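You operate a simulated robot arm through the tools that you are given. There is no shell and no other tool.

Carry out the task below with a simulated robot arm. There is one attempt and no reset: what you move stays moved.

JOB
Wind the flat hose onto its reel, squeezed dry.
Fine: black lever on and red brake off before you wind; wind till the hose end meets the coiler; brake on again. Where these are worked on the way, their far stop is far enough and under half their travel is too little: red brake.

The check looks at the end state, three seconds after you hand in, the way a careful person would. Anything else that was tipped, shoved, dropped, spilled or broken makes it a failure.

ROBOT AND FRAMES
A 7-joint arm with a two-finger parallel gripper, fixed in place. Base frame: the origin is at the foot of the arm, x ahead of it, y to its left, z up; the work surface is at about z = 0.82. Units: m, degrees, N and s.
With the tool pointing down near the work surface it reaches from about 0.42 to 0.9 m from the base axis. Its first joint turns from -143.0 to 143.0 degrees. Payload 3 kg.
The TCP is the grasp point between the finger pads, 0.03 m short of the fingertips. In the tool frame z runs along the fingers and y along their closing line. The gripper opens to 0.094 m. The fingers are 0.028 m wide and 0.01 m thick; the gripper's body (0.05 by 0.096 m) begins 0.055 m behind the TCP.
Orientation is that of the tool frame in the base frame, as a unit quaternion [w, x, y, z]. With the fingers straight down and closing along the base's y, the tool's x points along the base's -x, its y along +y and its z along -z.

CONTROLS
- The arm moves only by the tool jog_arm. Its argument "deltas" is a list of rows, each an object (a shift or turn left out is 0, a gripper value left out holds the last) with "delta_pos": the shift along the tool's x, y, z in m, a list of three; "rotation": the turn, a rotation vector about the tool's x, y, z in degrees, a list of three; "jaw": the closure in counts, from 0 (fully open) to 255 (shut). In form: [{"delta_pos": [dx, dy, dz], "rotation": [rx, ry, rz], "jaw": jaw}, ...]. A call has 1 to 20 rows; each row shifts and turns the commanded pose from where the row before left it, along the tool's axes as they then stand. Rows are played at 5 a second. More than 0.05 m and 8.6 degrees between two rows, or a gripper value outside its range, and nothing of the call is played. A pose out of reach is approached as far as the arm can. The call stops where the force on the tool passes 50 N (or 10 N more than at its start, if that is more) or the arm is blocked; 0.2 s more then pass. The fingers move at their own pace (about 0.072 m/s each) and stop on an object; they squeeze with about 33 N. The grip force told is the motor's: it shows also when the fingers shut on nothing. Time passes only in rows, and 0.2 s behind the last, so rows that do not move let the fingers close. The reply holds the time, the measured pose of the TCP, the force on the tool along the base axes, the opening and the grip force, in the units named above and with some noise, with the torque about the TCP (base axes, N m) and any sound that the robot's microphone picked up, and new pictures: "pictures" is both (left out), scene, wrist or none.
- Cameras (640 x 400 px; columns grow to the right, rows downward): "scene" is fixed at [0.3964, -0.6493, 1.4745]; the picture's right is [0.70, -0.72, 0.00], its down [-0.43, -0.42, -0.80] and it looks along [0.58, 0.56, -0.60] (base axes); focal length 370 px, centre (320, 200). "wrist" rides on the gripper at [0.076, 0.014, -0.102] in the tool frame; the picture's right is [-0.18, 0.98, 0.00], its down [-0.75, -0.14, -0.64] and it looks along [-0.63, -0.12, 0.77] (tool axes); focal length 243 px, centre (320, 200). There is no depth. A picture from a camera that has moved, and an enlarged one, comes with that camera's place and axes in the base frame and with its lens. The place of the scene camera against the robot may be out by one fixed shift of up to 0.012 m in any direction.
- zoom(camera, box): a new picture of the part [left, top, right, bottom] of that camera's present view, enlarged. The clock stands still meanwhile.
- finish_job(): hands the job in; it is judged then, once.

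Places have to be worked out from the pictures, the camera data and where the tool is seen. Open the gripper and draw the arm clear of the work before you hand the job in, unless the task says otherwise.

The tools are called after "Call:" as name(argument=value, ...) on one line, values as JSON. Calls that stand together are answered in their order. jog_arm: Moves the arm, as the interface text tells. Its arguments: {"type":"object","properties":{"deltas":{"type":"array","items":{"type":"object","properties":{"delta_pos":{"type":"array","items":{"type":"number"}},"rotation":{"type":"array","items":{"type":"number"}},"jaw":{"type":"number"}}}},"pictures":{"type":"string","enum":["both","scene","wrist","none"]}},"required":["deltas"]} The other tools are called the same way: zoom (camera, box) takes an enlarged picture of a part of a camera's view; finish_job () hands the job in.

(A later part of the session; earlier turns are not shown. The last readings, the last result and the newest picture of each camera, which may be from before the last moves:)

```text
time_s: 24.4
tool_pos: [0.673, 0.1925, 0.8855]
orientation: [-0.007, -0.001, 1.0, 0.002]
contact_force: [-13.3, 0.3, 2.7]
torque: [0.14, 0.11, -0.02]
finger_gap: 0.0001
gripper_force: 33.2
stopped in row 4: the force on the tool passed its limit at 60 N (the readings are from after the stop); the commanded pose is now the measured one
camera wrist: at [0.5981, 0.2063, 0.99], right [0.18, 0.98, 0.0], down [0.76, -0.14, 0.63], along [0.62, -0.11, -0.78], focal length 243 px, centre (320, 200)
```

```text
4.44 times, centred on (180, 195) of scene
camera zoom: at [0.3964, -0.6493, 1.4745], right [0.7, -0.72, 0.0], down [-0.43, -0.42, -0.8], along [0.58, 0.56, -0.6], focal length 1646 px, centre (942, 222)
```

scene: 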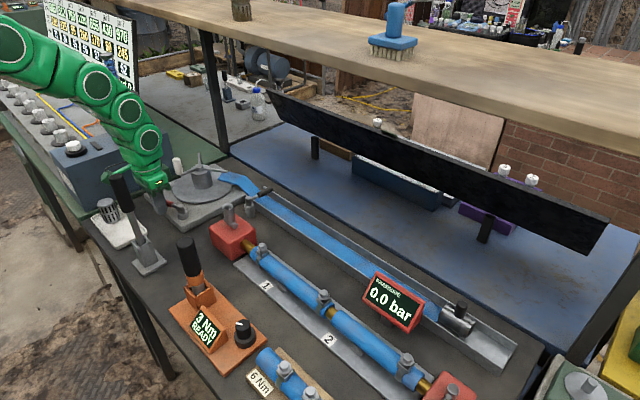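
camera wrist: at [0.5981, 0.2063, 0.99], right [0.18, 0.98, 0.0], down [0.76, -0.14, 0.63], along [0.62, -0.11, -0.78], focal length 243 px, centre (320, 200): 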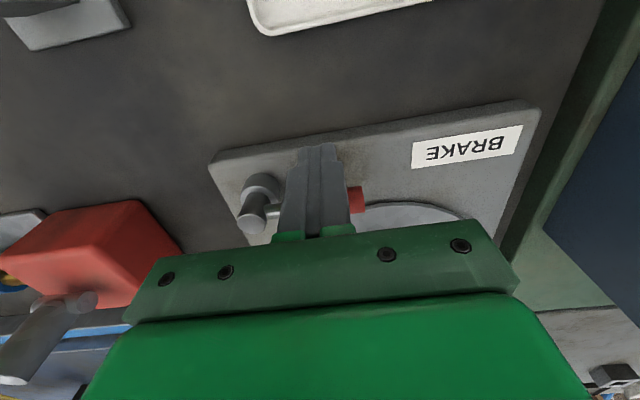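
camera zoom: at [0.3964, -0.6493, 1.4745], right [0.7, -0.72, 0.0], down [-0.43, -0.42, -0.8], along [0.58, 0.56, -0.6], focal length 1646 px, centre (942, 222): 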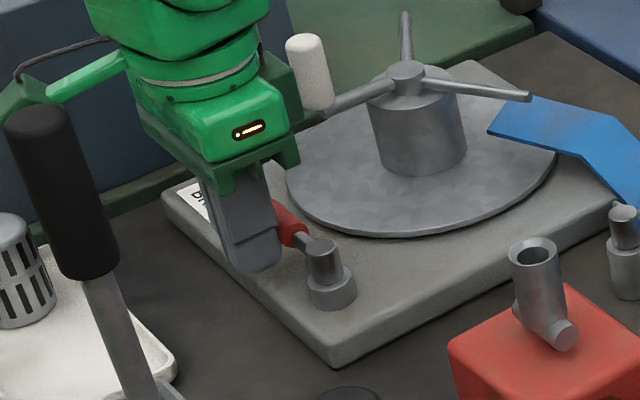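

The brake lever reached its far stop (about 90°), so it's off. Next I'll back away, rise, open the gripper, and hover above the crank knob to measure it.

Call:
jog_arm(deltas=[{"delta_pos": [0.025, 0, 0], "rotation": [0, -0.8, 0]}, {"delta_pos": [0, 0, -0.05]}, {"delta_pos": [0, 0, -0.05]}, {"delta_pos": [0, 0, -0.05]}, {"delta_pos": [0, 0, -0.045], "jaw": 0}, {"delta_pos": [-0.03, 0.005, 0]}, {"delta_pos": [-0.03, 0.005, 0]}, {"delta_pos": [-0.03, 0.005, 0]}, {"delta_pos": [0, 0, 0]}], pictures="both")

Call:
zoom(camera="wrist", box=[220, 40, 460, 200])

Call:
zoom(camera="scene", box=[120, 150, 240, 240])

```text
time_s: 26.4
tool_pos: [0.7381, 0.2081, 1.083]
orientation: [0.002, -0.001, 1.0, 0.002]
contact_force: [0.4, -0.3, -0.2]
torque: [-0.02, -0.03, 0.01]
finger_gap: 0.094
gripper_force: 0.0
camera wrist: at [0.6608, 0.2227, 1.1862], right [0.18, 0.98, 0.0], down [0.75, -0.14, 0.65], along [0.64, -0.11, -0.76], focal length 243 px, centre (320, 200)
```

scene: 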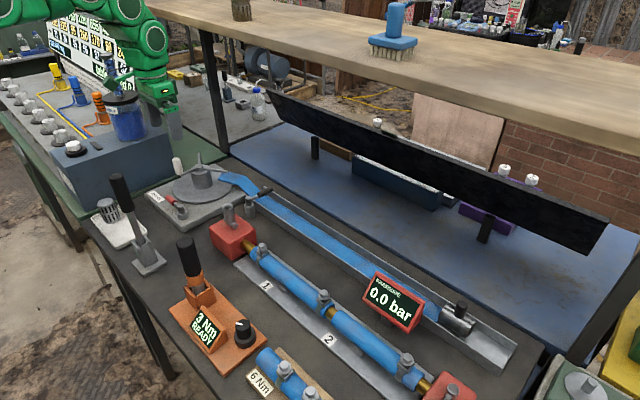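
wrist: 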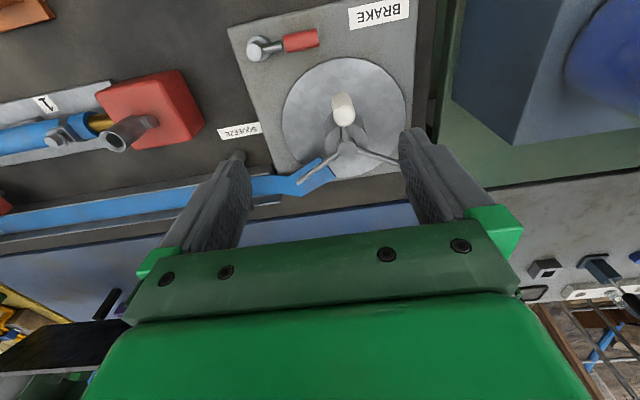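

```text
2.50 times, centred on (340, 120) of wrist
camera zoom: at [0.6608, 0.2227, 1.1862], right [0.18, 0.98, 0.0], down [0.75, -0.14, 0.65], along [0.64, -0.11, -0.76], focal length 606 px, centre (270, 400)
```

zoom: 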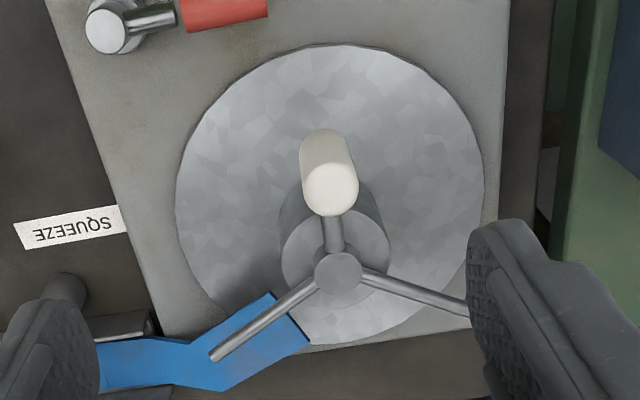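

```text
4.44 times, centred on (180, 195) of scene
camera zoom: at [0.3964, -0.6493, 1.4745], right [0.7, -0.72, 0.0], down [-0.43, -0.42, -0.8], along [0.58, 0.56, -0.6], focal length 1646 px, centre (942, 222)
```

zoom: 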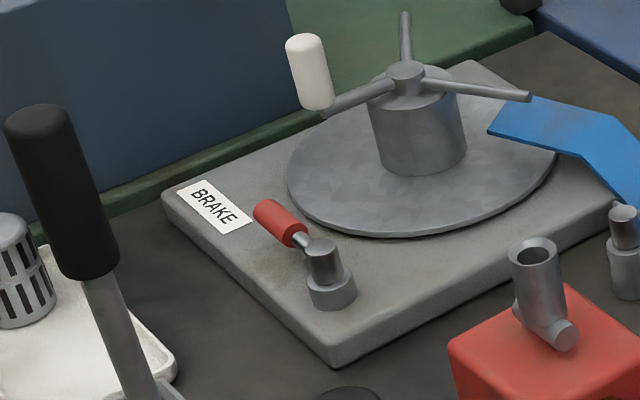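

The knob is at about (0.746, 0.229), the hub at (0.806, 0.231), and the crank radius is about 0.06. The brake handle points +y, so it's fully off. I'll align above the knob and descend partway with the jaws open.

Call:
jog_arm(deltas=[{"delta_pos": [-0.008, 0.021, 0]}, {"delta_pos": [0, 0, 0.04]}, {"delta_pos": [0, 0, 0.035]}, {"delta_pos": [0, 0, 0]}], pictures="both")

Call:
zoom(camera="scene", box=[120, 110, 240, 200])

```text
time_s: 27.4
tool_pos: [0.7478, 0.2271, 1.0102]
orientation: [0.003, -0.002, 1.0, 0.002]
contact_force: [0.2, -0.2, -0.2]
torque: [0.02, 0.0, 0.02]
finger_gap: 0.0939
gripper_force: 0.0
camera wrist: at [0.6705, 0.2424, 1.1117], right [0.18, 0.98, 0.0], down [0.75, -0.14, 0.64], along [0.63, -0.11, -0.76], focal length 243 px, centre (320, 200)
```

scene: 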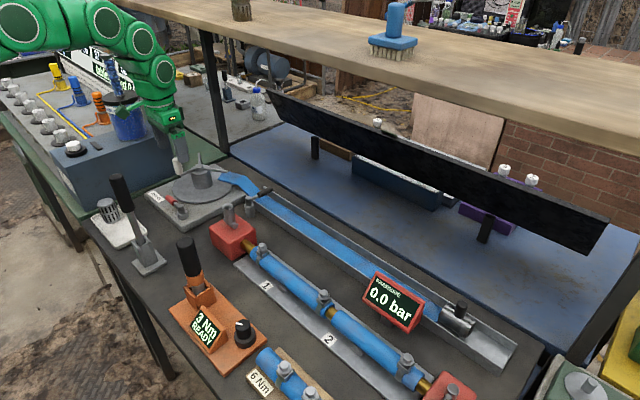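
wrist: 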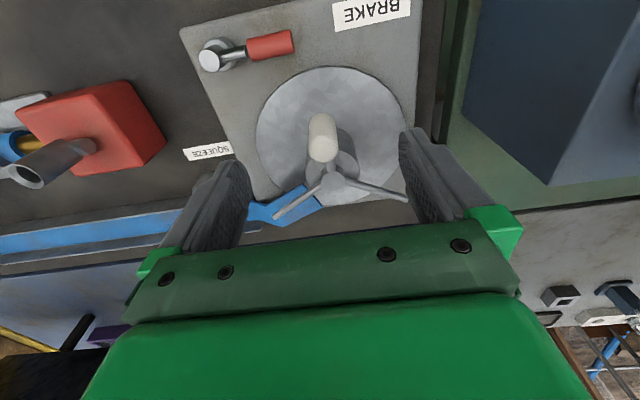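

```text
4.44 times, centred on (180, 155) of scene
camera zoom: at [0.3964, -0.6493, 1.4745], right [0.7, -0.72, 0.0], down [-0.43, -0.42, -0.8], along [0.58, 0.56, -0.6], focal length 1646 px, centre (942, 400)
```

zoom: 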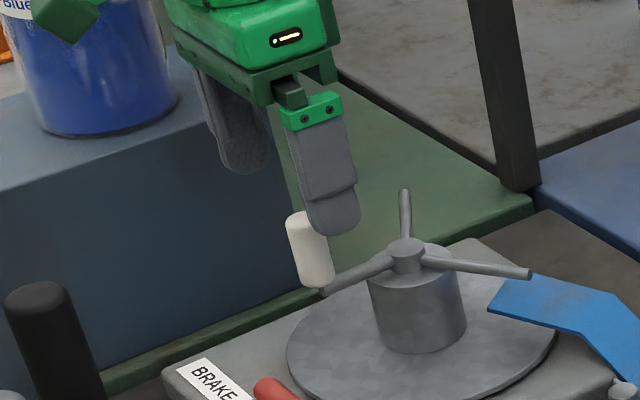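

Comparing views, the knob top is nearer z≈0.963, at about (0.751, 0.230), and the hub is at about (0.81, 0.231). I'll lower to z≈0.955 and close on the knob.

Call:
jog_arm(deltas=[{"delta_pos": [-0.004, 0.002, 0]}, {"delta_pos": [0, 0, 0.03]}, {"delta_pos": [0, 0, 0.025]}, {"delta_pos": [0, 0, 0]}], pictures="both")

Call:
zoom(camera="scene", box=[120, 130, 240, 220])

Call:
zoom(camera="wrist", box=[220, 80, 440, 240])

```text
time_s: 28.4
tool_pos: [0.7508, 0.2314, 0.9532]
orientation: [0.003, 0.0, 1.0, 0.002]
contact_force: [0.0, 0.6, -0.7]
torque: [-0.02, 0.0, 0.03]
finger_gap: 0.0938
gripper_force: 0.0
camera wrist: at [0.6736, 0.2447, 1.0554], right [0.18, 0.98, 0.0], down [0.75, -0.14, 0.65], along [0.64, -0.11, -0.76], focal length 243 px, centre (320, 200)
```

scene: 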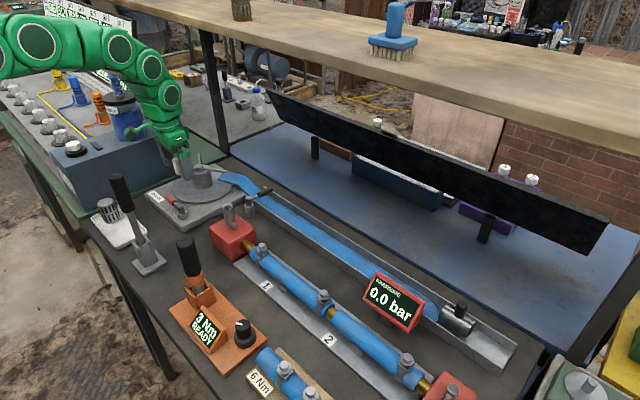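
wrist: 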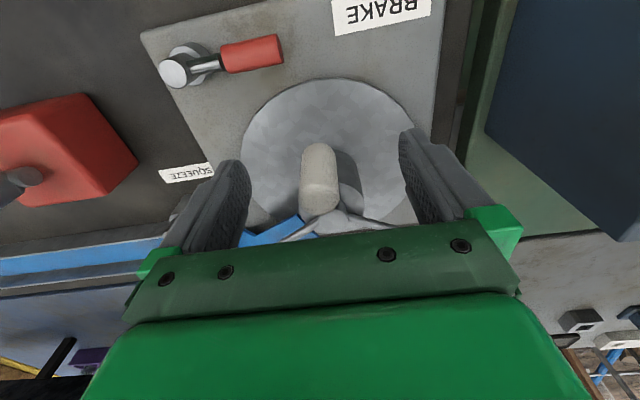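

```text
4.44 times, centred on (180, 175) of scene
camera zoom: at [0.3964, -0.6493, 1.4745], right [0.7, -0.72, 0.0], down [-0.43, -0.42, -0.8], along [0.58, 0.56, -0.6], focal length 1646 px, centre (942, 311)
```

zoom: 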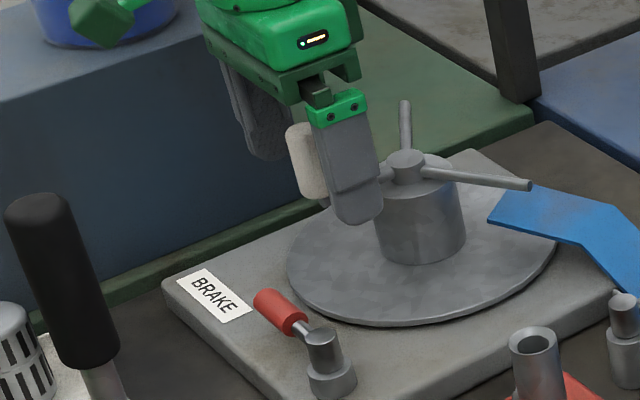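

```text
2.50 times, centred on (330, 160) of wrist
camera zoom: at [0.6736, 0.2447, 1.0554], right [0.18, 0.98, 0.0], down [0.75, -0.14, 0.65], along [0.64, -0.11, -0.76], focal length 606 px, centre (295, 300)
```

zoom: 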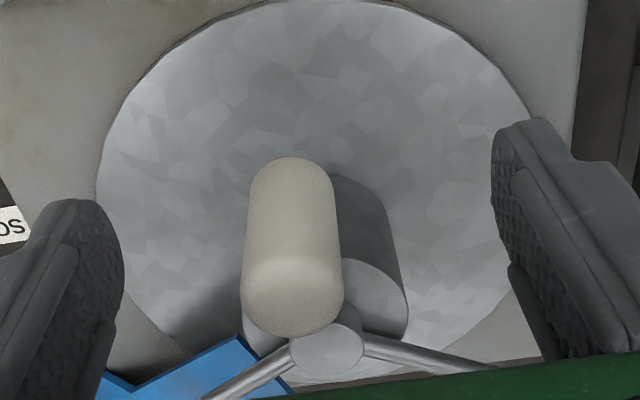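

The knob sits centred between the fingers, spanning z≈0.908–0.966. I'll close on it now.

Call:
jog_arm(deltas=[{"jaw": 255}, {}, {}, {}, {}], pictures="wrist")

Call:
zoom(camera="scene", box=[120, 130, 240, 220])

```text
time_s: 29.6
tool_pos: [0.7501, 0.23, 0.9514]
orientation: [0.002, -0.002, 1.0, 0.002]
contact_force: [0.1, -1.5, 0.0]
torque: [-0.99, -0.09, 0.01]
finger_gap: 0.0206
gripper_force: 45.1
camera wrist: at [0.6736, 0.2446, 1.0554], right [0.18, 0.98, 0.0], down [0.75, -0.14, 0.64], along [0.63, -0.11, -0.76], focal length 243 px, centre (320, 200)
```

wrist: 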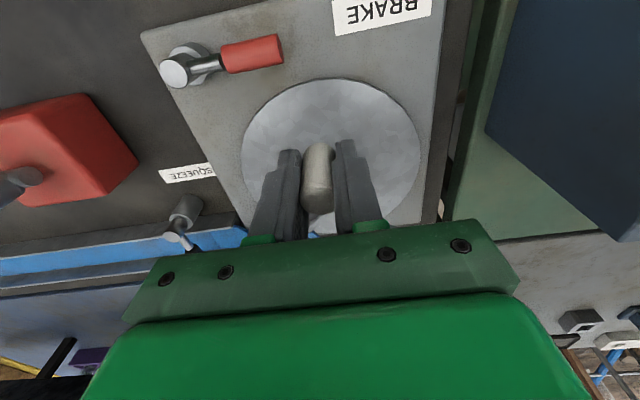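

```text
4.44 times, centred on (180, 175) of scene
camera zoom: at [0.3964, -0.6493, 1.4745], right [0.7, -0.72, 0.0], down [-0.43, -0.42, -0.8], along [0.58, 0.56, -0.6], focal length 1646 px, centre (942, 311)
```

zoom: 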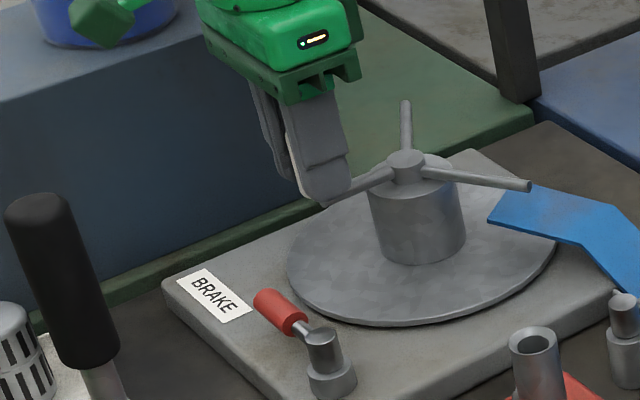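

The knob is gripped with a gap of 0.0206. I'll try turning the crank counter-clockwise 30° (knob heading toward -y) and check how the hose responds.

Call:
jog_arm(deltas=[{"delta_pos": [-0.0009, -0.0104, 0]}, {"delta_pos": [-0.0027, -0.0101, 0]}, {"delta_pos": [-0.0044, -0.0095, 0]}, {}], pictures="both")

Call:
zoom(camera="scene", box=[120, 130, 240, 220])

Call:
zoom(camera="scene", box=[340, 250, 540, 390])

```text
time_s: 30.0
tool_pos: [0.7501, 0.2304, 0.9528]
orientation: [0.003, -0.004, 1.0, 0.004]
contact_force: [5.2, 11.7, -3.8]
torque: [-1.1, -0.42, 0.01]
finger_gap: 0.0208
gripper_force: 44.8
stopped in row 2: the force on the tool passed its limit at 64 N (the readings are from after the stop); the commanded pose is now the measured one
camera wrist: at [0.6731, 0.2426, 1.0552], right [0.18, 0.98, 0.01], down [0.75, -0.14, 0.65], along [0.64, -0.1, -0.76], focal length 243 px, centre (320, 200)
```

scene: 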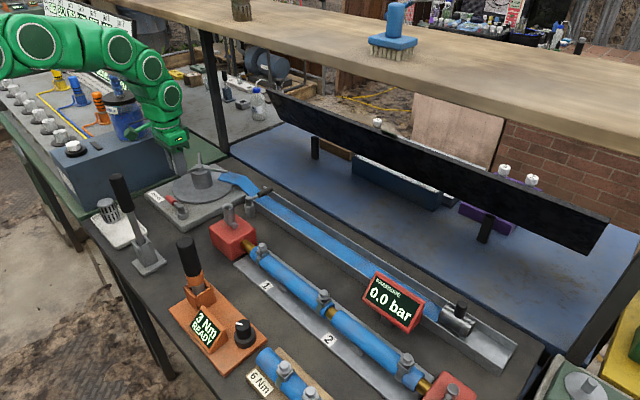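
wrist: 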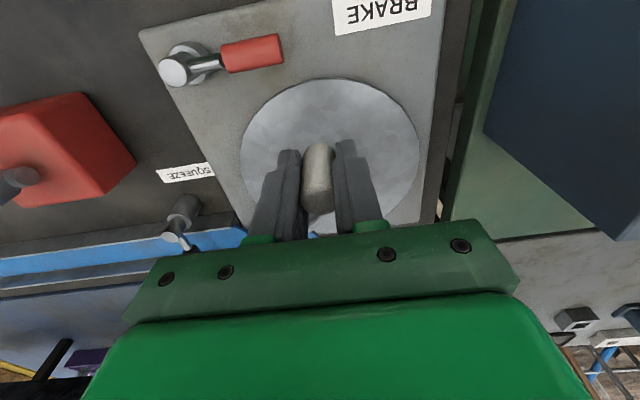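

```text
4.44 times, centred on (180, 175) of scene
camera zoom: at [0.3964, -0.6493, 1.4745], right [0.7, -0.72, 0.0], down [-0.43, -0.42, -0.8], along [0.58, 0.56, -0.6], focal length 1646 px, centre (942, 311)
```

zoom: 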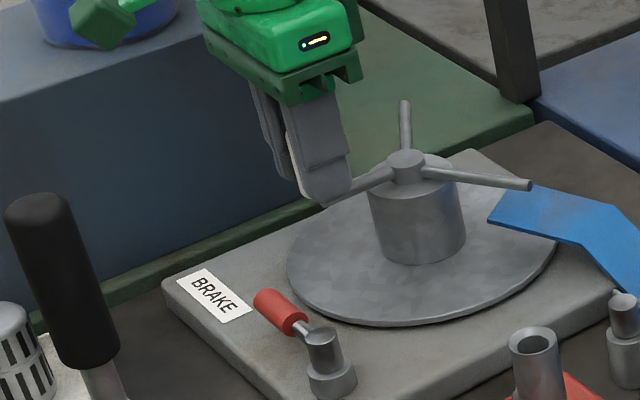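

```text
2.86 times, centred on (440, 320) of scene
camera zoom: at [0.3964, -0.6493, 1.4745], right [0.7, -0.72, 0.0], down [-0.43, -0.42, -0.8], along [0.58, 0.56, -0.6], focal length 1058 px, centre (-23, -143)
```

zoom: 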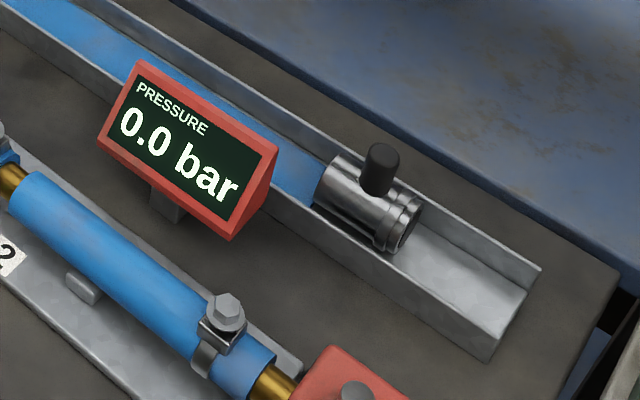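

The crank didn't budge toward -y: it stopped at 64 N. I'll test a small movement the other way to see whether it is stuck or only turns one way.

Call:
jog_arm(deltas=[{"delta_pos": [0, 0.004, 0]}, {"delta_pos": [-0.001, 0.004, 0]}, {}], pictures="wrist")

Call:
zoom(camera="scene", box=[120, 130, 240, 220])

```text
time_s: 30.8
tool_pos: [0.7502, 0.2364, 0.9528]
orientation: [0.002, -0.005, 1.0, 0.005]
contact_force: [-1.3, -0.2, -8.8]
torque: [-1.34, 0.32, 0.0]
finger_gap: 0.0206
gripper_force: 45.4
camera wrist: at [0.6737, 0.25, 1.0553], right [0.18, 0.98, 0.01], down [0.75, -0.14, 0.64], along [0.64, -0.11, -0.76], focal length 243 px, centre (320, 200)
```

wrist: 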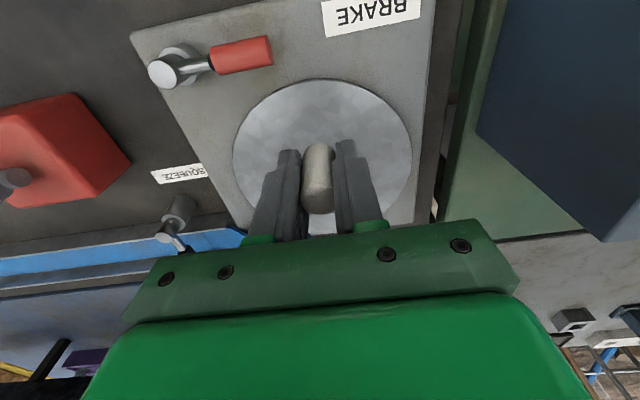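

```text
4.44 times, centred on (180, 175) of scene
camera zoom: at [0.3964, -0.6493, 1.4745], right [0.7, -0.72, 0.0], down [-0.43, -0.42, -0.8], along [0.58, 0.56, -0.6], focal length 1646 px, centre (942, 311)
```

zoom: 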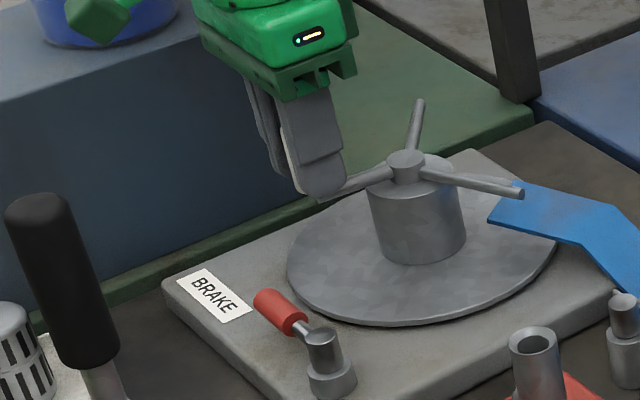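

It turns freely clockwise (knob toward +y), so the other direction was a stop. I'll turn it further clockwise to about 150° and check whether the hose end moves toward the reel.

Call:
jog_arm(deltas=[{"delta_pos": [-0.001, 0.006, 0]}, {"delta_pos": [-0.0025, 0.008, 0]}, {"delta_pos": [-0.0035, 0.0076, 0]}, {}], pictures="both")

Call:
zoom(camera="scene", box=[120, 130, 240, 220])

Call:
zoom(camera="scene", box=[340, 250, 540, 390])

```text
time_s: 31.8
tool_pos: [0.757, 0.2589, 0.9524]
orientation: [0.002, -0.003, 1.0, 0.004]
contact_force: [5.8, -3.7, -18.9]
torque: [-1.35, 0.87, 0.0]
finger_gap: 0.0204
gripper_force: 44.8
camera wrist: at [0.6807, 0.2717, 1.0556], right [0.18, 0.98, 0.01], down [0.75, -0.14, 0.64], along [0.64, -0.11, -0.77], focal length 243 px, centre (320, 200)
```

scene: 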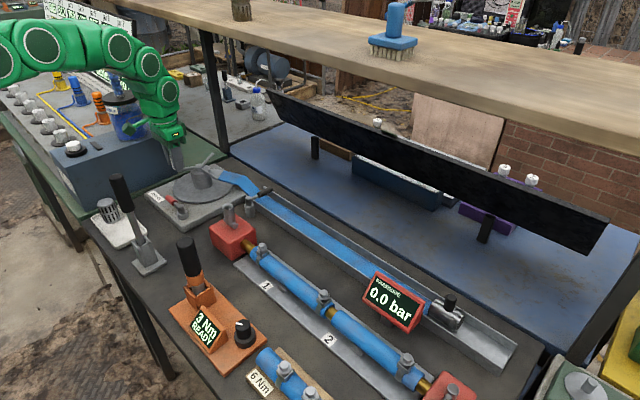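
wrist: 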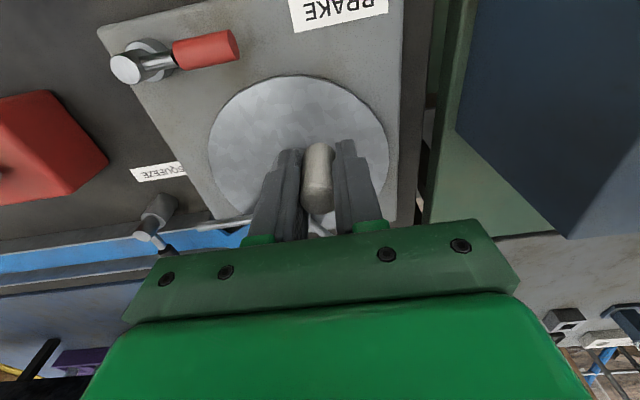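

```text
4.44 times, centred on (180, 175) of scene
camera zoom: at [0.3964, -0.6493, 1.4745], right [0.7, -0.72, 0.0], down [-0.43, -0.42, -0.8], along [0.58, 0.56, -0.6], focal length 1646 px, centre (942, 311)
```

zoom: 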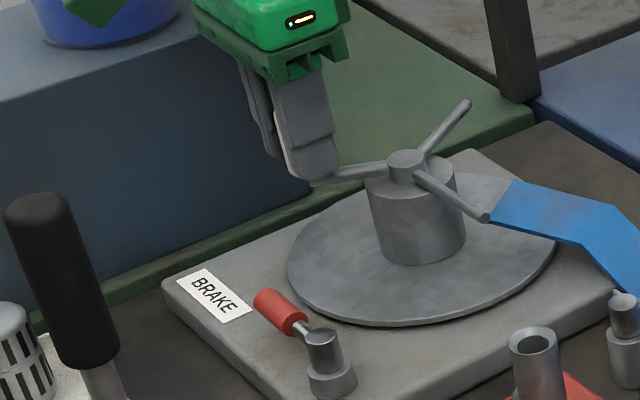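

```text
2.86 times, centred on (440, 320) of scene
camera zoom: at [0.3964, -0.6493, 1.4745], right [0.7, -0.72, 0.0], down [-0.43, -0.42, -0.8], along [0.58, 0.56, -0.6], focal length 1058 px, centre (-23, -143)
```

zoom: 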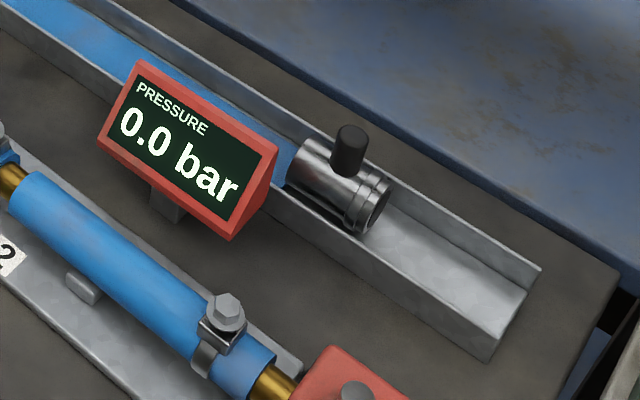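

The hose coupling moved toward the reel, so clockwise is the winding direction, at about 0.06 m per radian. There is a slight vertical strain in the grip, so I'll ease z down 1.5 mm while continuing the arc.

Call:
jog_arm(deltas=[{"delta_pos": [0, 0, 0.0015]}, {"delta_pos": [-0.0054, 0.0078, 0]}, {"delta_pos": [-0.0065, 0.0068, 0]}, {"delta_pos": [-0.0074, 0.0057, 0]}, {}], pictures="wrist")

```text
time_s: 33.0
tool_pos: [0.7764, 0.2783, 0.9526]
orientation: [0.004, -0.005, 1.0, 0.005]
contact_force: [-0.9, 0.5, -2.5]
torque: [-1.34, 0.62, 0.0]
finger_gap: 0.0206
gripper_force: 45.3
camera wrist: at [0.6996, 0.2927, 1.0555], right [0.18, 0.98, 0.01], down [0.75, -0.14, 0.65], along [0.64, -0.11, -0.76], focal length 243 px, centre (320, 200)
```

wrist: 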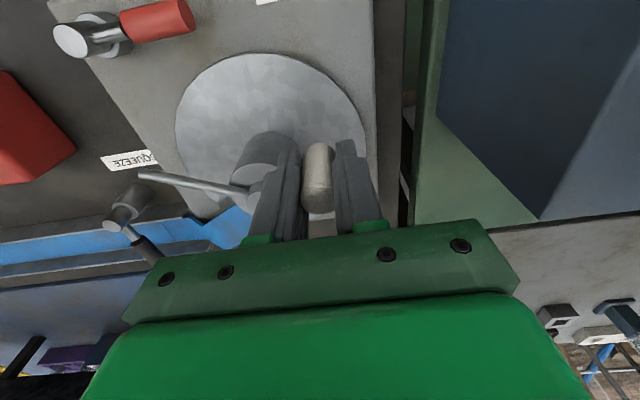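

The forces are small and the crank follows well. I'll continue clockwise to about 87°.

Call:
jog_arm(deltas=[{"delta_pos": [-0.0083, 0.0047, 0]}, {"delta_pos": [-0.0089, 0.0034, 0]}, {"delta_pos": [-0.0092, 0.0018, 0]}, {"delta_pos": [-0.0094, 0.0002, 0]}, {}], pictures="wrist")

```text
time_s: 34.2
tool_pos: [0.8128, 0.2906, 0.9531]
orientation: [0.005, -0.004, 1.0, 0.006]
contact_force: [0.6, 9.1, 9.7]
torque: [-1.22, -1.08, 0.01]
finger_gap: 0.0207
gripper_force: 45.3
camera wrist: at [0.7358, 0.3027, 1.0554], right [0.18, 0.98, 0.01], down [0.75, -0.14, 0.65], along [0.64, -0.1, -0.76], focal length 243 px, centre (320, 200)
```

wrist: 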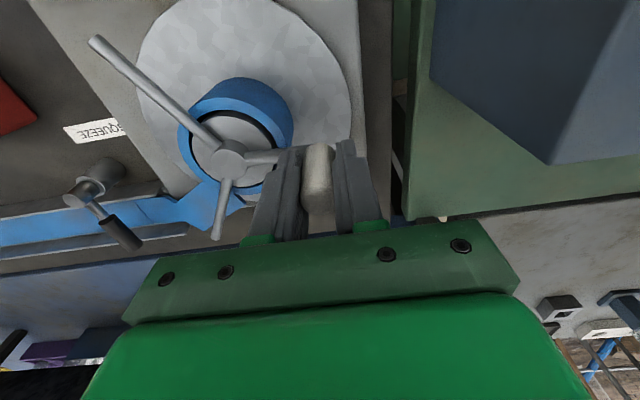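

The hose is coiling on the drum as expected. I'll continue clockwise to about 50°, with the radius slightly larger.

Call:
jog_arm(deltas=[{"delta_pos": [-0.0094, -0.0002, 0]}, {"delta_pos": [-0.0091, -0.0026, 0]}, {"delta_pos": [-0.0086, -0.004, 0]}, {"delta_pos": [-0.0079, -0.0054, 0]}, {}], pictures="wrist")

```text
time_s: 35.4
tool_pos: [0.8482, 0.2773, 0.9519]
orientation: [0.004, -0.004, 1.0, 0.005]
contact_force: [-0.8, -2.0, 17.7]
torque: [-1.28, -0.95, 0.0]
finger_gap: 0.0206
gripper_force: 44.5
camera wrist: at [0.7703, 0.29, 1.0552], right [0.18, 0.98, 0.01], down [0.75, -0.14, 0.65], along [0.64, -0.11, -0.76], focal length 243 px, centre (320, 200)
```

wrist: 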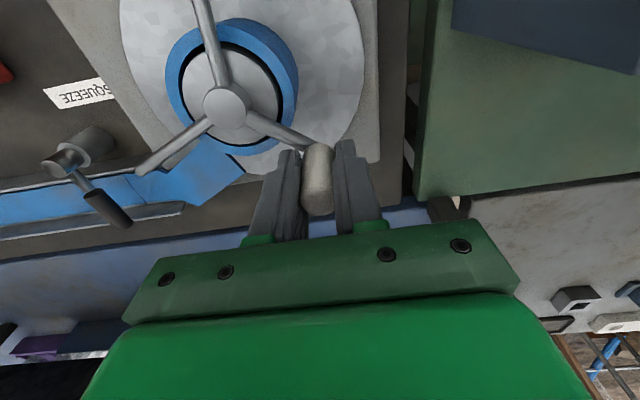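

The tool is being pushed up slightly (Fz 18 N), so I'll raise it 1 mm while continuing the arc to about 15°.

Call:
jog_arm(deltas=[{"delta_pos": [-0.0068, -0.0065, -0.0012]}, {"delta_pos": [-0.0057, -0.0074, 0]}, {"delta_pos": [-0.0045, -0.0083, 0]}, {"delta_pos": [-0.0032, -0.0089, 0]}, {}], pictures="both")

```text
time_s: 36.6
tool_pos: [0.8685, 0.2458, 0.9518]
orientation: [0.003, -0.004, 1.0, 0.005]
contact_force: [-27.9, -7.4, -2.5]
torque: [-1.34, 0.49, 0.0]
finger_gap: 0.0206
gripper_force: 44.9
camera wrist: at [0.7912, 0.2591, 1.0554], right [0.18, 0.98, 0.01], down [0.75, -0.14, 0.64], along [0.64, -0.11, -0.77], focal length 243 px, centre (320, 200)
```

scene: 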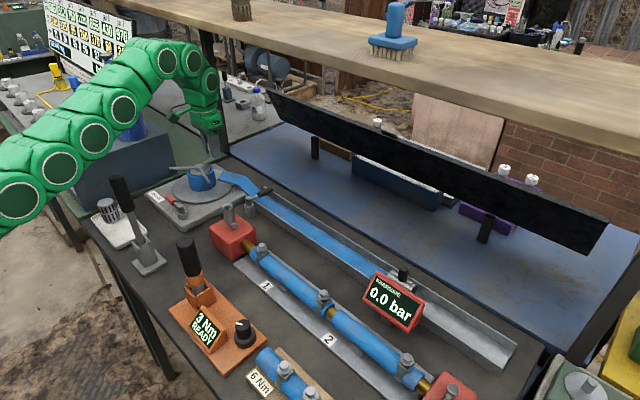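
wrist: 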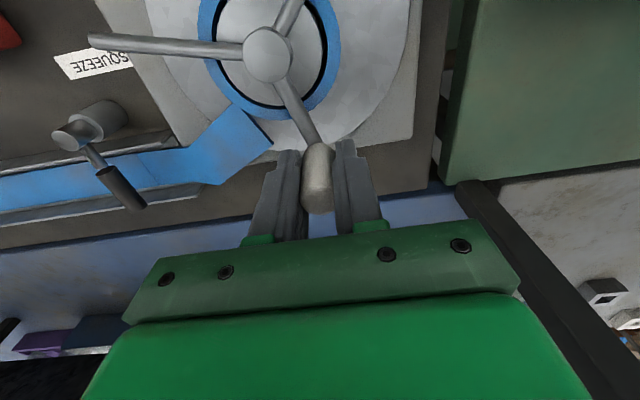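

Fx of -28 N at the far side means the radius is a bit smaller than I used. Refitting gives the hub at (0.8087, 0.232) and R≈0.0592. The coupling is advancing, so I'll continue on the corrected circle.

Call:
jog_arm(deltas=[{"delta_pos": [0.0009, -0.0099, 0]}, {"delta_pos": [-0.0003, -0.0093, 0]}, {"delta_pos": [0.0014, -0.0092, 0]}, {"delta_pos": [0.0028, -0.0089, 0]}, {"delta_pos": [0.0042, -0.0083, 0]}, {}], pictures="wrist")

```text
time_s: 38.0
tool_pos: [0.8606, 0.1985, 0.9527]
orientation: [0.004, -0.003, 1.0, 0.005]
contact_force: [23.6, -14.9, 13.4]
torque: [-1.5, 0.45, 0.01]
finger_gap: 0.0209
gripper_force: 44.9
camera wrist: at [0.784, 0.2123, 1.0552], right [0.18, 0.98, 0.01], down [0.75, -0.14, 0.65], along [0.64, -0.11, -0.76], focal length 243 px, centre (320, 200)
```

wrist: 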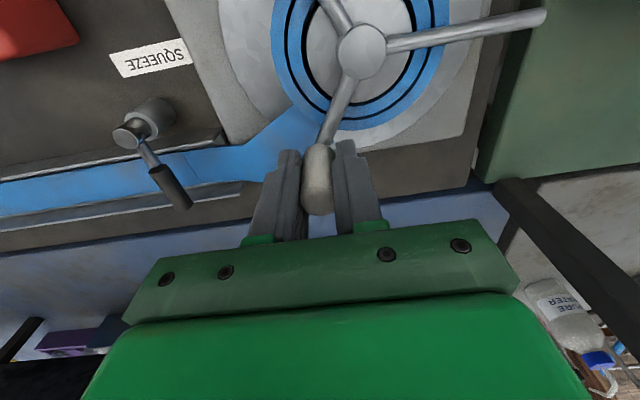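

The fit is better with R≈0.0604 and the hub at (0.809, 0.232). I'll raise slightly and continue clockwise to about -85°.

Call:
jog_arm(deltas=[{"delta_pos": [0.0041, -0.0083, -0.0008]}, {"delta_pos": [0.0067, -0.0068, 0]}, {"delta_pos": [0.0076, -0.0056, 0]}, {"delta_pos": [0.0084, -0.0044, 0]}, {"delta_pos": [0.009, -0.003, 0]}, {"delta_pos": [0.0093, -0.0016, 0]}, {}], pictures="both")

```text
time_s: 39.6
tool_pos: [0.8146, 0.1691, 0.9526]
orientation: [0.002, -0.003, 1.0, 0.005]
contact_force: [1.8, -28.9, -10.3]
torque: [-1.63, 0.59, 0.0]
finger_gap: 0.0204
gripper_force: 44.8
camera wrist: at [0.7379, 0.1834, 1.0554], right [0.18, 0.98, 0.01], down [0.75, -0.14, 0.64], along [0.63, -0.11, -0.77], focal length 243 px, centre (320, 200)
```

scene: 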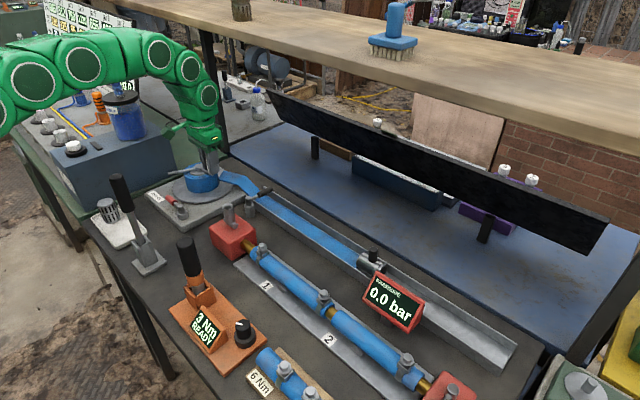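
wrist: 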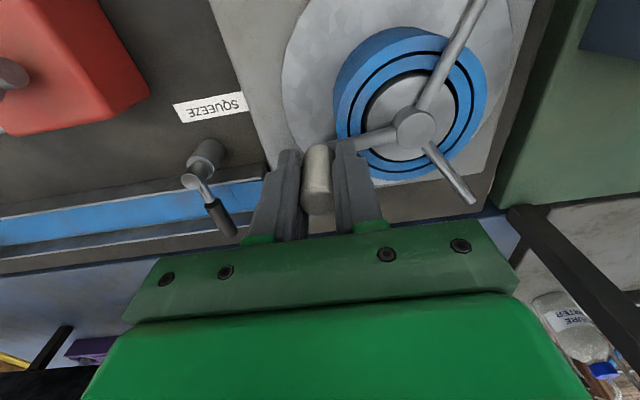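

The residuals fit a hub at (0.808, 0.230) with R≈0.061. The coupling has moved from y≈-0.53 to -0.31. I'll continue clockwise on the refined circle to about -147°.

Call:
jog_arm(deltas=[{"delta_pos": [0.0095, -0.0027, 0.0006]}, {"delta_pos": [0.0095, 0.0012, 0]}, {"delta_pos": [0.0092, 0.0028, 0]}, {"delta_pos": [0.0086, 0.0041, 0]}, {"delta_pos": [0.0079, 0.0054, 0]}, {"delta_pos": [0.0069, 0.0066, 0]}, {"delta_pos": [0.0059, 0.0076, 0]}, {}], pictures="wrist")

```text
time_s: 41.4
tool_pos: [0.7566, 0.1945, 0.9516]
orientation: [0.003, -0.004, 1.0, 0.004]
contact_force: [9.5, 7.0, 13.2]
torque: [-1.08, -0.46, 0.02]
finger_gap: 0.0203
gripper_force: 44.8
camera wrist: at [0.6805, 0.2082, 1.0552], right [0.18, 0.98, 0.01], down [0.75, -0.14, 0.65], along [0.64, -0.11, -0.76], focal length 243 px, centre (320, 200)
```

wrist: 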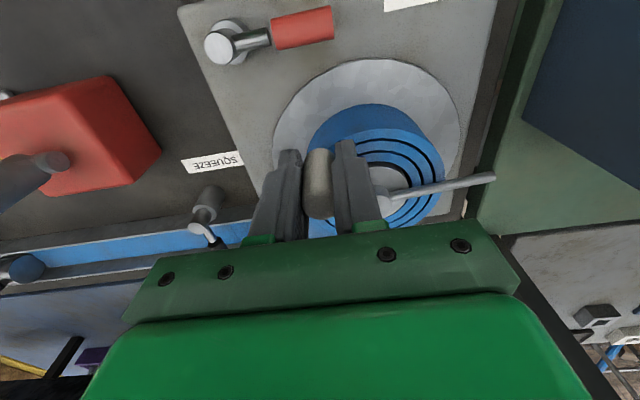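

The forces are modest and the coupling is coming into view. I'll continue through the near side to about 150°.

Call:
jog_arm(deltas=[{"delta_pos": [0.004, 0.0084, -0.0006]}, {"delta_pos": [0.0032, 0.009, 0]}, {"delta_pos": [0.0018, 0.0094, 0]}, {"delta_pos": [0.0002, 0.0096, 0]}, {"delta_pos": [-0.0012, 0.0095, 0]}, {"delta_pos": [-0.0028, 0.0092, 0]}, {"delta_pos": [-0.0041, 0.0086, 0]}, {}], pictures="both")

```text
time_s: 43.2
tool_pos: [0.754, 0.2593, 0.9525]
orientation: [0.001, -0.005, 1.0, 0.006]
contact_force: [-18.1, 9.2, -15.1]
torque: [-1.29, 0.83, 0.03]
finger_gap: 0.0199
gripper_force: 45.1
camera wrist: at [0.6778, 0.2724, 1.0556], right [0.18, 0.98, 0.01], down [0.75, -0.14, 0.64], along [0.64, -0.11, -0.77], focal length 243 px, centre (320, 200)
```

scene: 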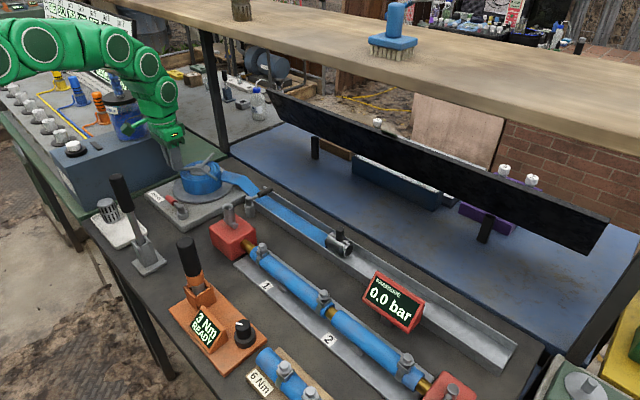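
wrist: 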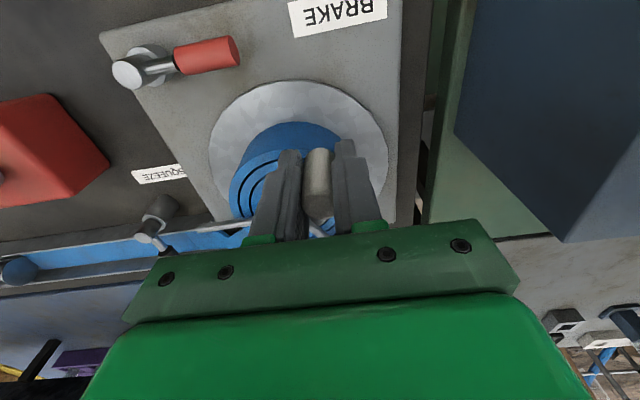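

The coupling is at y≈-0.21 and all's steady. I'll continue clockwise over the top to about 87°.

Call:
jog_arm(deltas=[{"delta_pos": [-0.0044, 0.0083, 0.0008]}, {"delta_pos": [-0.0066, 0.0069, 0]}, {"delta_pos": [-0.0076, 0.0059, 0]}, {"delta_pos": [-0.0084, 0.0045, 0]}, {"delta_pos": [-0.009, 0.0032, 0]}, {"delta_pos": [-0.0094, 0.0018, 0]}, {"delta_pos": [-0.0096, 0.0002, 0]}, {}], pictures="wrist")

```text
time_s: 45.0
tool_pos: [0.8107, 0.2896, 0.9533]
orientation: [0.004, -0.004, 1.0, 0.005]
contact_force: [0.7, 10.6, -13.3]
torque: [-1.37, -1.25, -0.02]
finger_gap: 0.0197
gripper_force: 45.2
camera wrist: at [0.734, 0.3027, 1.0558], right [0.18, 0.98, 0.01], down [0.75, -0.14, 0.65], along [0.64, -0.11, -0.76], focal length 243 px, centre (320, 200)
```

wrist: 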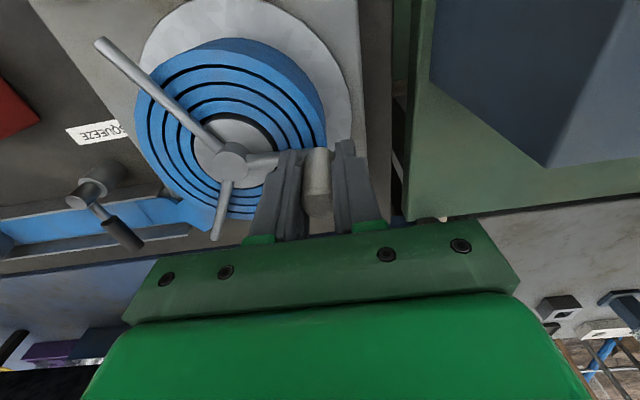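

The coil is growing well and forces are fine. I'll continue clockwise to about 24°, easing z down slightly.

Call:
jog_arm(deltas=[{"delta_pos": [-0.0095, -0.0006, 0.0006]}, {"delta_pos": [-0.0092, -0.0028, 0]}, {"delta_pos": [-0.0086, -0.0041, 0]}, {"delta_pos": [-0.0079, -0.0054, 0]}, {"delta_pos": [-0.0069, -0.0066, 0]}, {"delta_pos": [-0.0059, -0.0076, 0]}, {"delta_pos": [-0.0045, -0.0084, 0]}, {}], pictures="both")

```text
time_s: 46.8
tool_pos: [0.8622, 0.2547, 0.9516]
orientation: [0.002, -0.004, 1.0, 0.006]
contact_force: [-29.7, -12.6, 18.7]
torque: [-1.57, 0.38, 0.0]
finger_gap: 0.0198
gripper_force: 44.7
camera wrist: at [0.7854, 0.2674, 1.0558], right [0.18, 0.98, 0.01], down [0.75, -0.14, 0.64], along [0.64, -0.11, -0.76], focal length 243 px, centre (320, 200)
```

scene: 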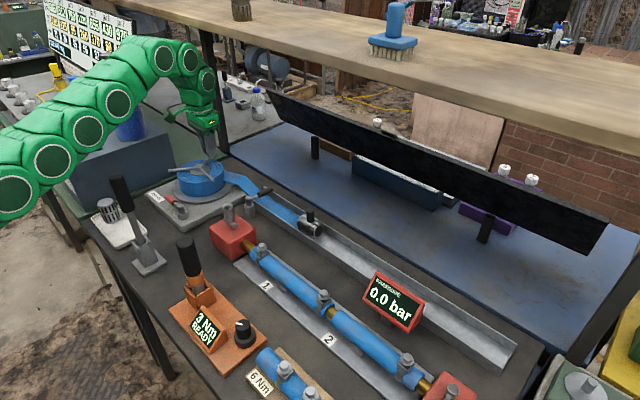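
wrist: 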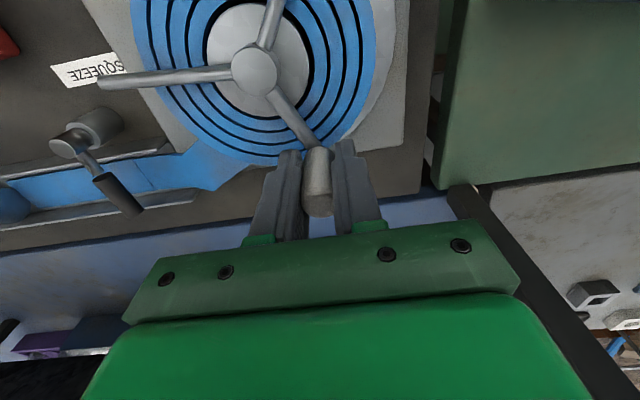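

The inward pull of about 30 N suggests the knob shifted slightly in the pads. I'll bias the path inward by about 2 mm, raise 1 mm, and continue. The coupling is at y≈-0.12.

Call:
jog_arm(deltas=[{"delta_pos": [-0.0001, -0.0095, -0.001]}, {"delta_pos": [-0.001, -0.0095, 0]}, {"delta_pos": [-0.0008, -0.0095, 0]}, {"delta_pos": [0.0008, -0.0095, 0]}, {"delta_pos": [0.0025, -0.009, 0]}, {}], pictures="both")

Call:
zoom(camera="scene", box=[200, 150, 360, 270])

```text
time_s: 48.2
tool_pos: [0.8618, 0.2069, 0.9529]
orientation: [0.002, -0.004, 1.0, 0.005]
contact_force: [12.8, -6.4, -3.9]
torque: [-1.51, 1.41, -0.05]
finger_gap: 0.0198
gripper_force: 45.5
camera wrist: at [0.7851, 0.2202, 1.0563], right [0.18, 0.98, 0.01], down [0.75, -0.14, 0.64], along [0.64, -0.11, -0.77], focal length 243 px, centre (320, 200)
```

scene: 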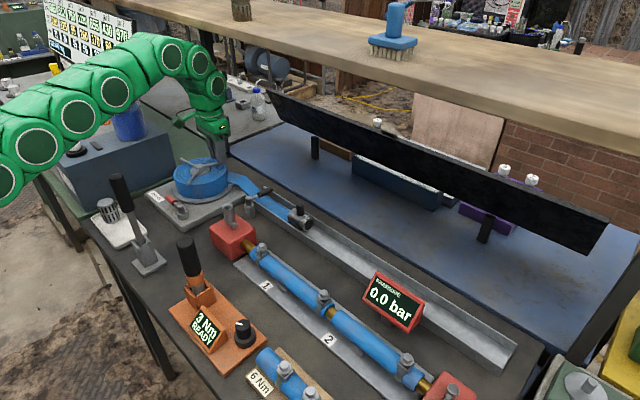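
wrist: 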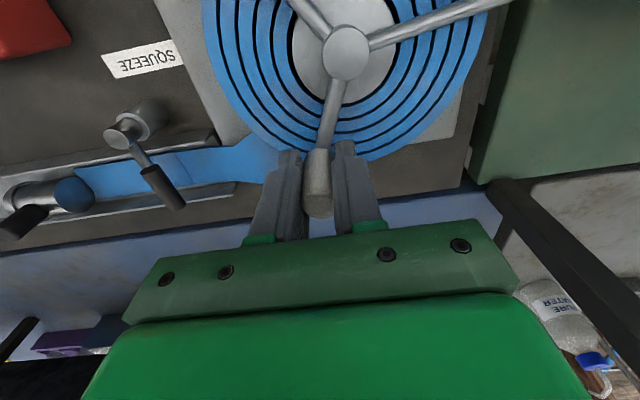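

```text
3.33 times, centred on (280, 210) of scene
camera zoom: at [0.3964, -0.6493, 1.4745], right [0.7, -0.72, 0.0], down [-0.43, -0.42, -0.8], along [0.58, 0.56, -0.6], focal length 1234 px, centre (453, 167)
```

zoom: 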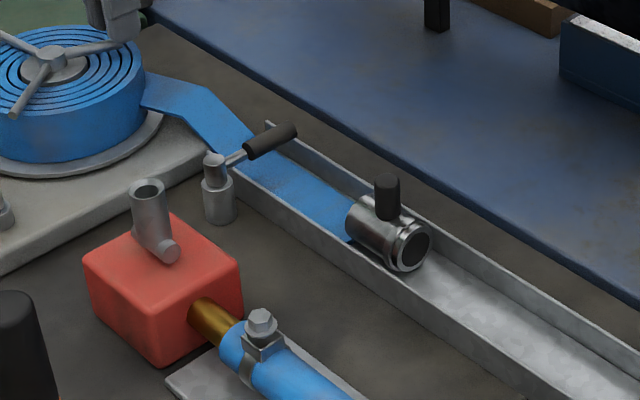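

The coupling front is about 0.1 m short of the squeeze lever. I'll continue in shorter strokes and watch for the stop.

Call:
jog_arm(deltas=[{"delta_pos": [0.002, -0.0098, 0]}, {"delta_pos": [0.0053, -0.008, 0]}, {"delta_pos": [0.0067, -0.0069, 0]}, {"delta_pos": [0.0077, -0.0057, 0]}, {}], pictures="both")

Call:
zoom(camera="scene", box=[200, 150, 360, 270])

```text
time_s: 49.4
tool_pos: [0.8386, 0.1794, 0.9524]
orientation: [0.004, -0.006, 1.0, 0.007]
contact_force: [-19.5, 32.1, 14.4]
torque: [-1.19, -0.43, 0.13]
finger_gap: 0.0201
gripper_force: 45.7
camera wrist: at [0.7624, 0.1922, 1.0559], right [0.17, 0.98, 0.01], down [0.75, -0.14, 0.65], along [0.64, -0.1, -0.76], focal length 243 px, centre (320, 200)
```

scene: 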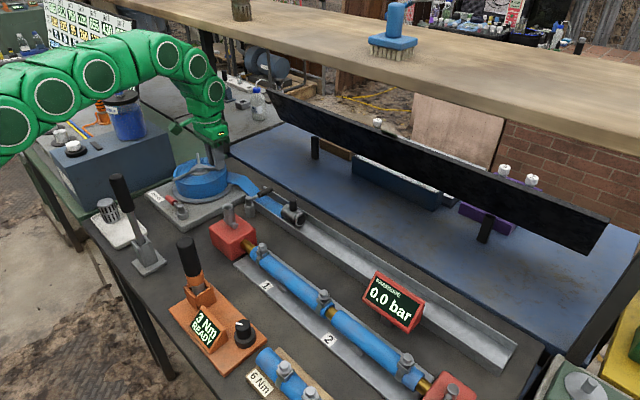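
wrist: 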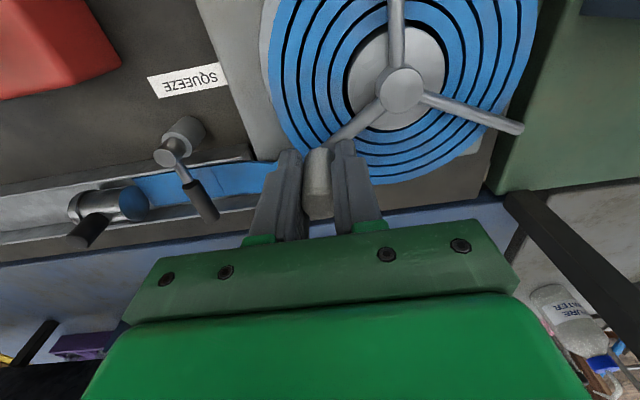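

```text
3.33 times, centred on (280, 210) of scene
camera zoom: at [0.3964, -0.6493, 1.4745], right [0.7, -0.72, 0.0], down [-0.43, -0.42, -0.8], along [0.58, 0.56, -0.6], focal length 1234 px, centre (453, 167)
```

zoom: 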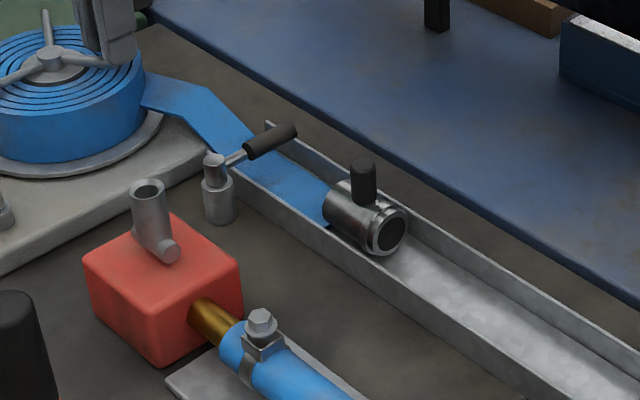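

The residual is a purely radial 37 N, so the grip has crept on the knob. I'll open briefly and regrip to relieve it.

Call:
jog_arm(deltas=[{"jaw": 165}, {}, {"delta_pos": [0.0005, 0.001, 0]}, {"jaw": 255}, {}, {}], pictures="both")

Call:
zoom(camera="wrist", box=[220, 60, 440, 240])

```text
time_s: 50.8
tool_pos: [0.8402, 0.1766, 0.9528]
orientation: [0.003, -0.003, 1.0, 0.005]
contact_force: [2.7, -5.7, -2.1]
torque: [-1.25, -0.23, 0.04]
finger_gap: 0.0201
gripper_force: 45.0
camera wrist: at [0.7632, 0.1906, 1.0557], right [0.18, 0.98, 0.01], down [0.75, -0.14, 0.65], along [0.64, -0.11, -0.76], focal length 243 px, centre (320, 200)
```

scene: 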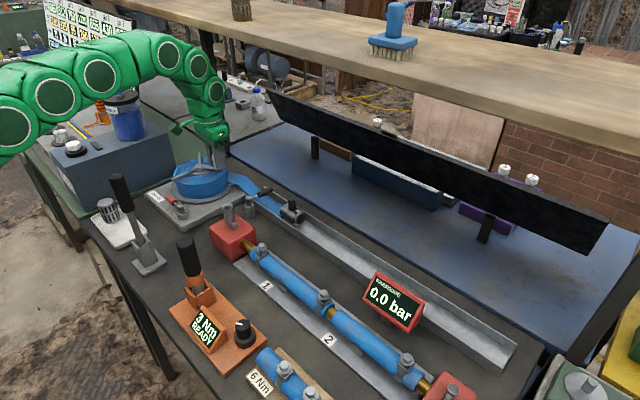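
wrist: 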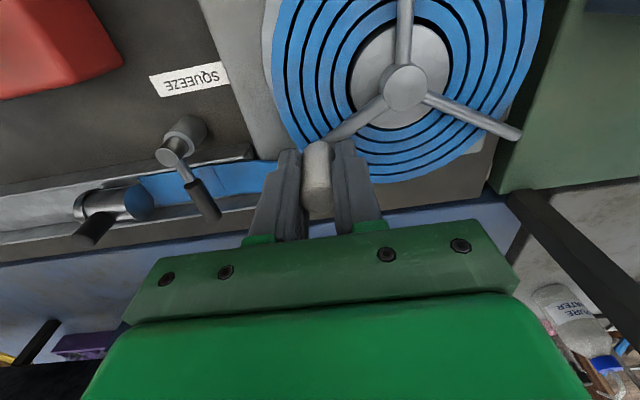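

```text
2.22 times, centred on (330, 150) of wrist
camera zoom: at [0.7632, 0.1906, 1.0557], right [0.18, 0.98, 0.01], down [0.75, -0.14, 0.65], along [0.64, -0.11, -0.76], focal length 539 px, centre (298, 311)
```

zoom: 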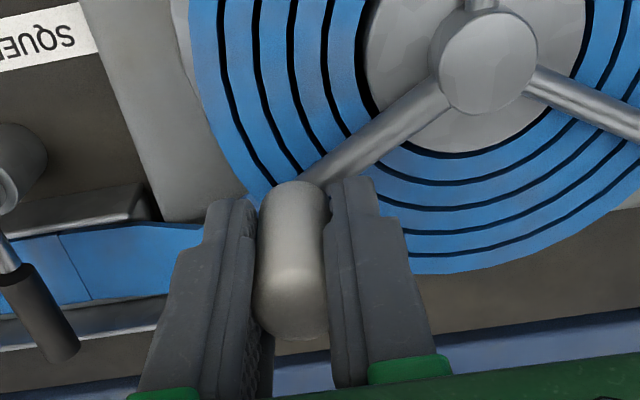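

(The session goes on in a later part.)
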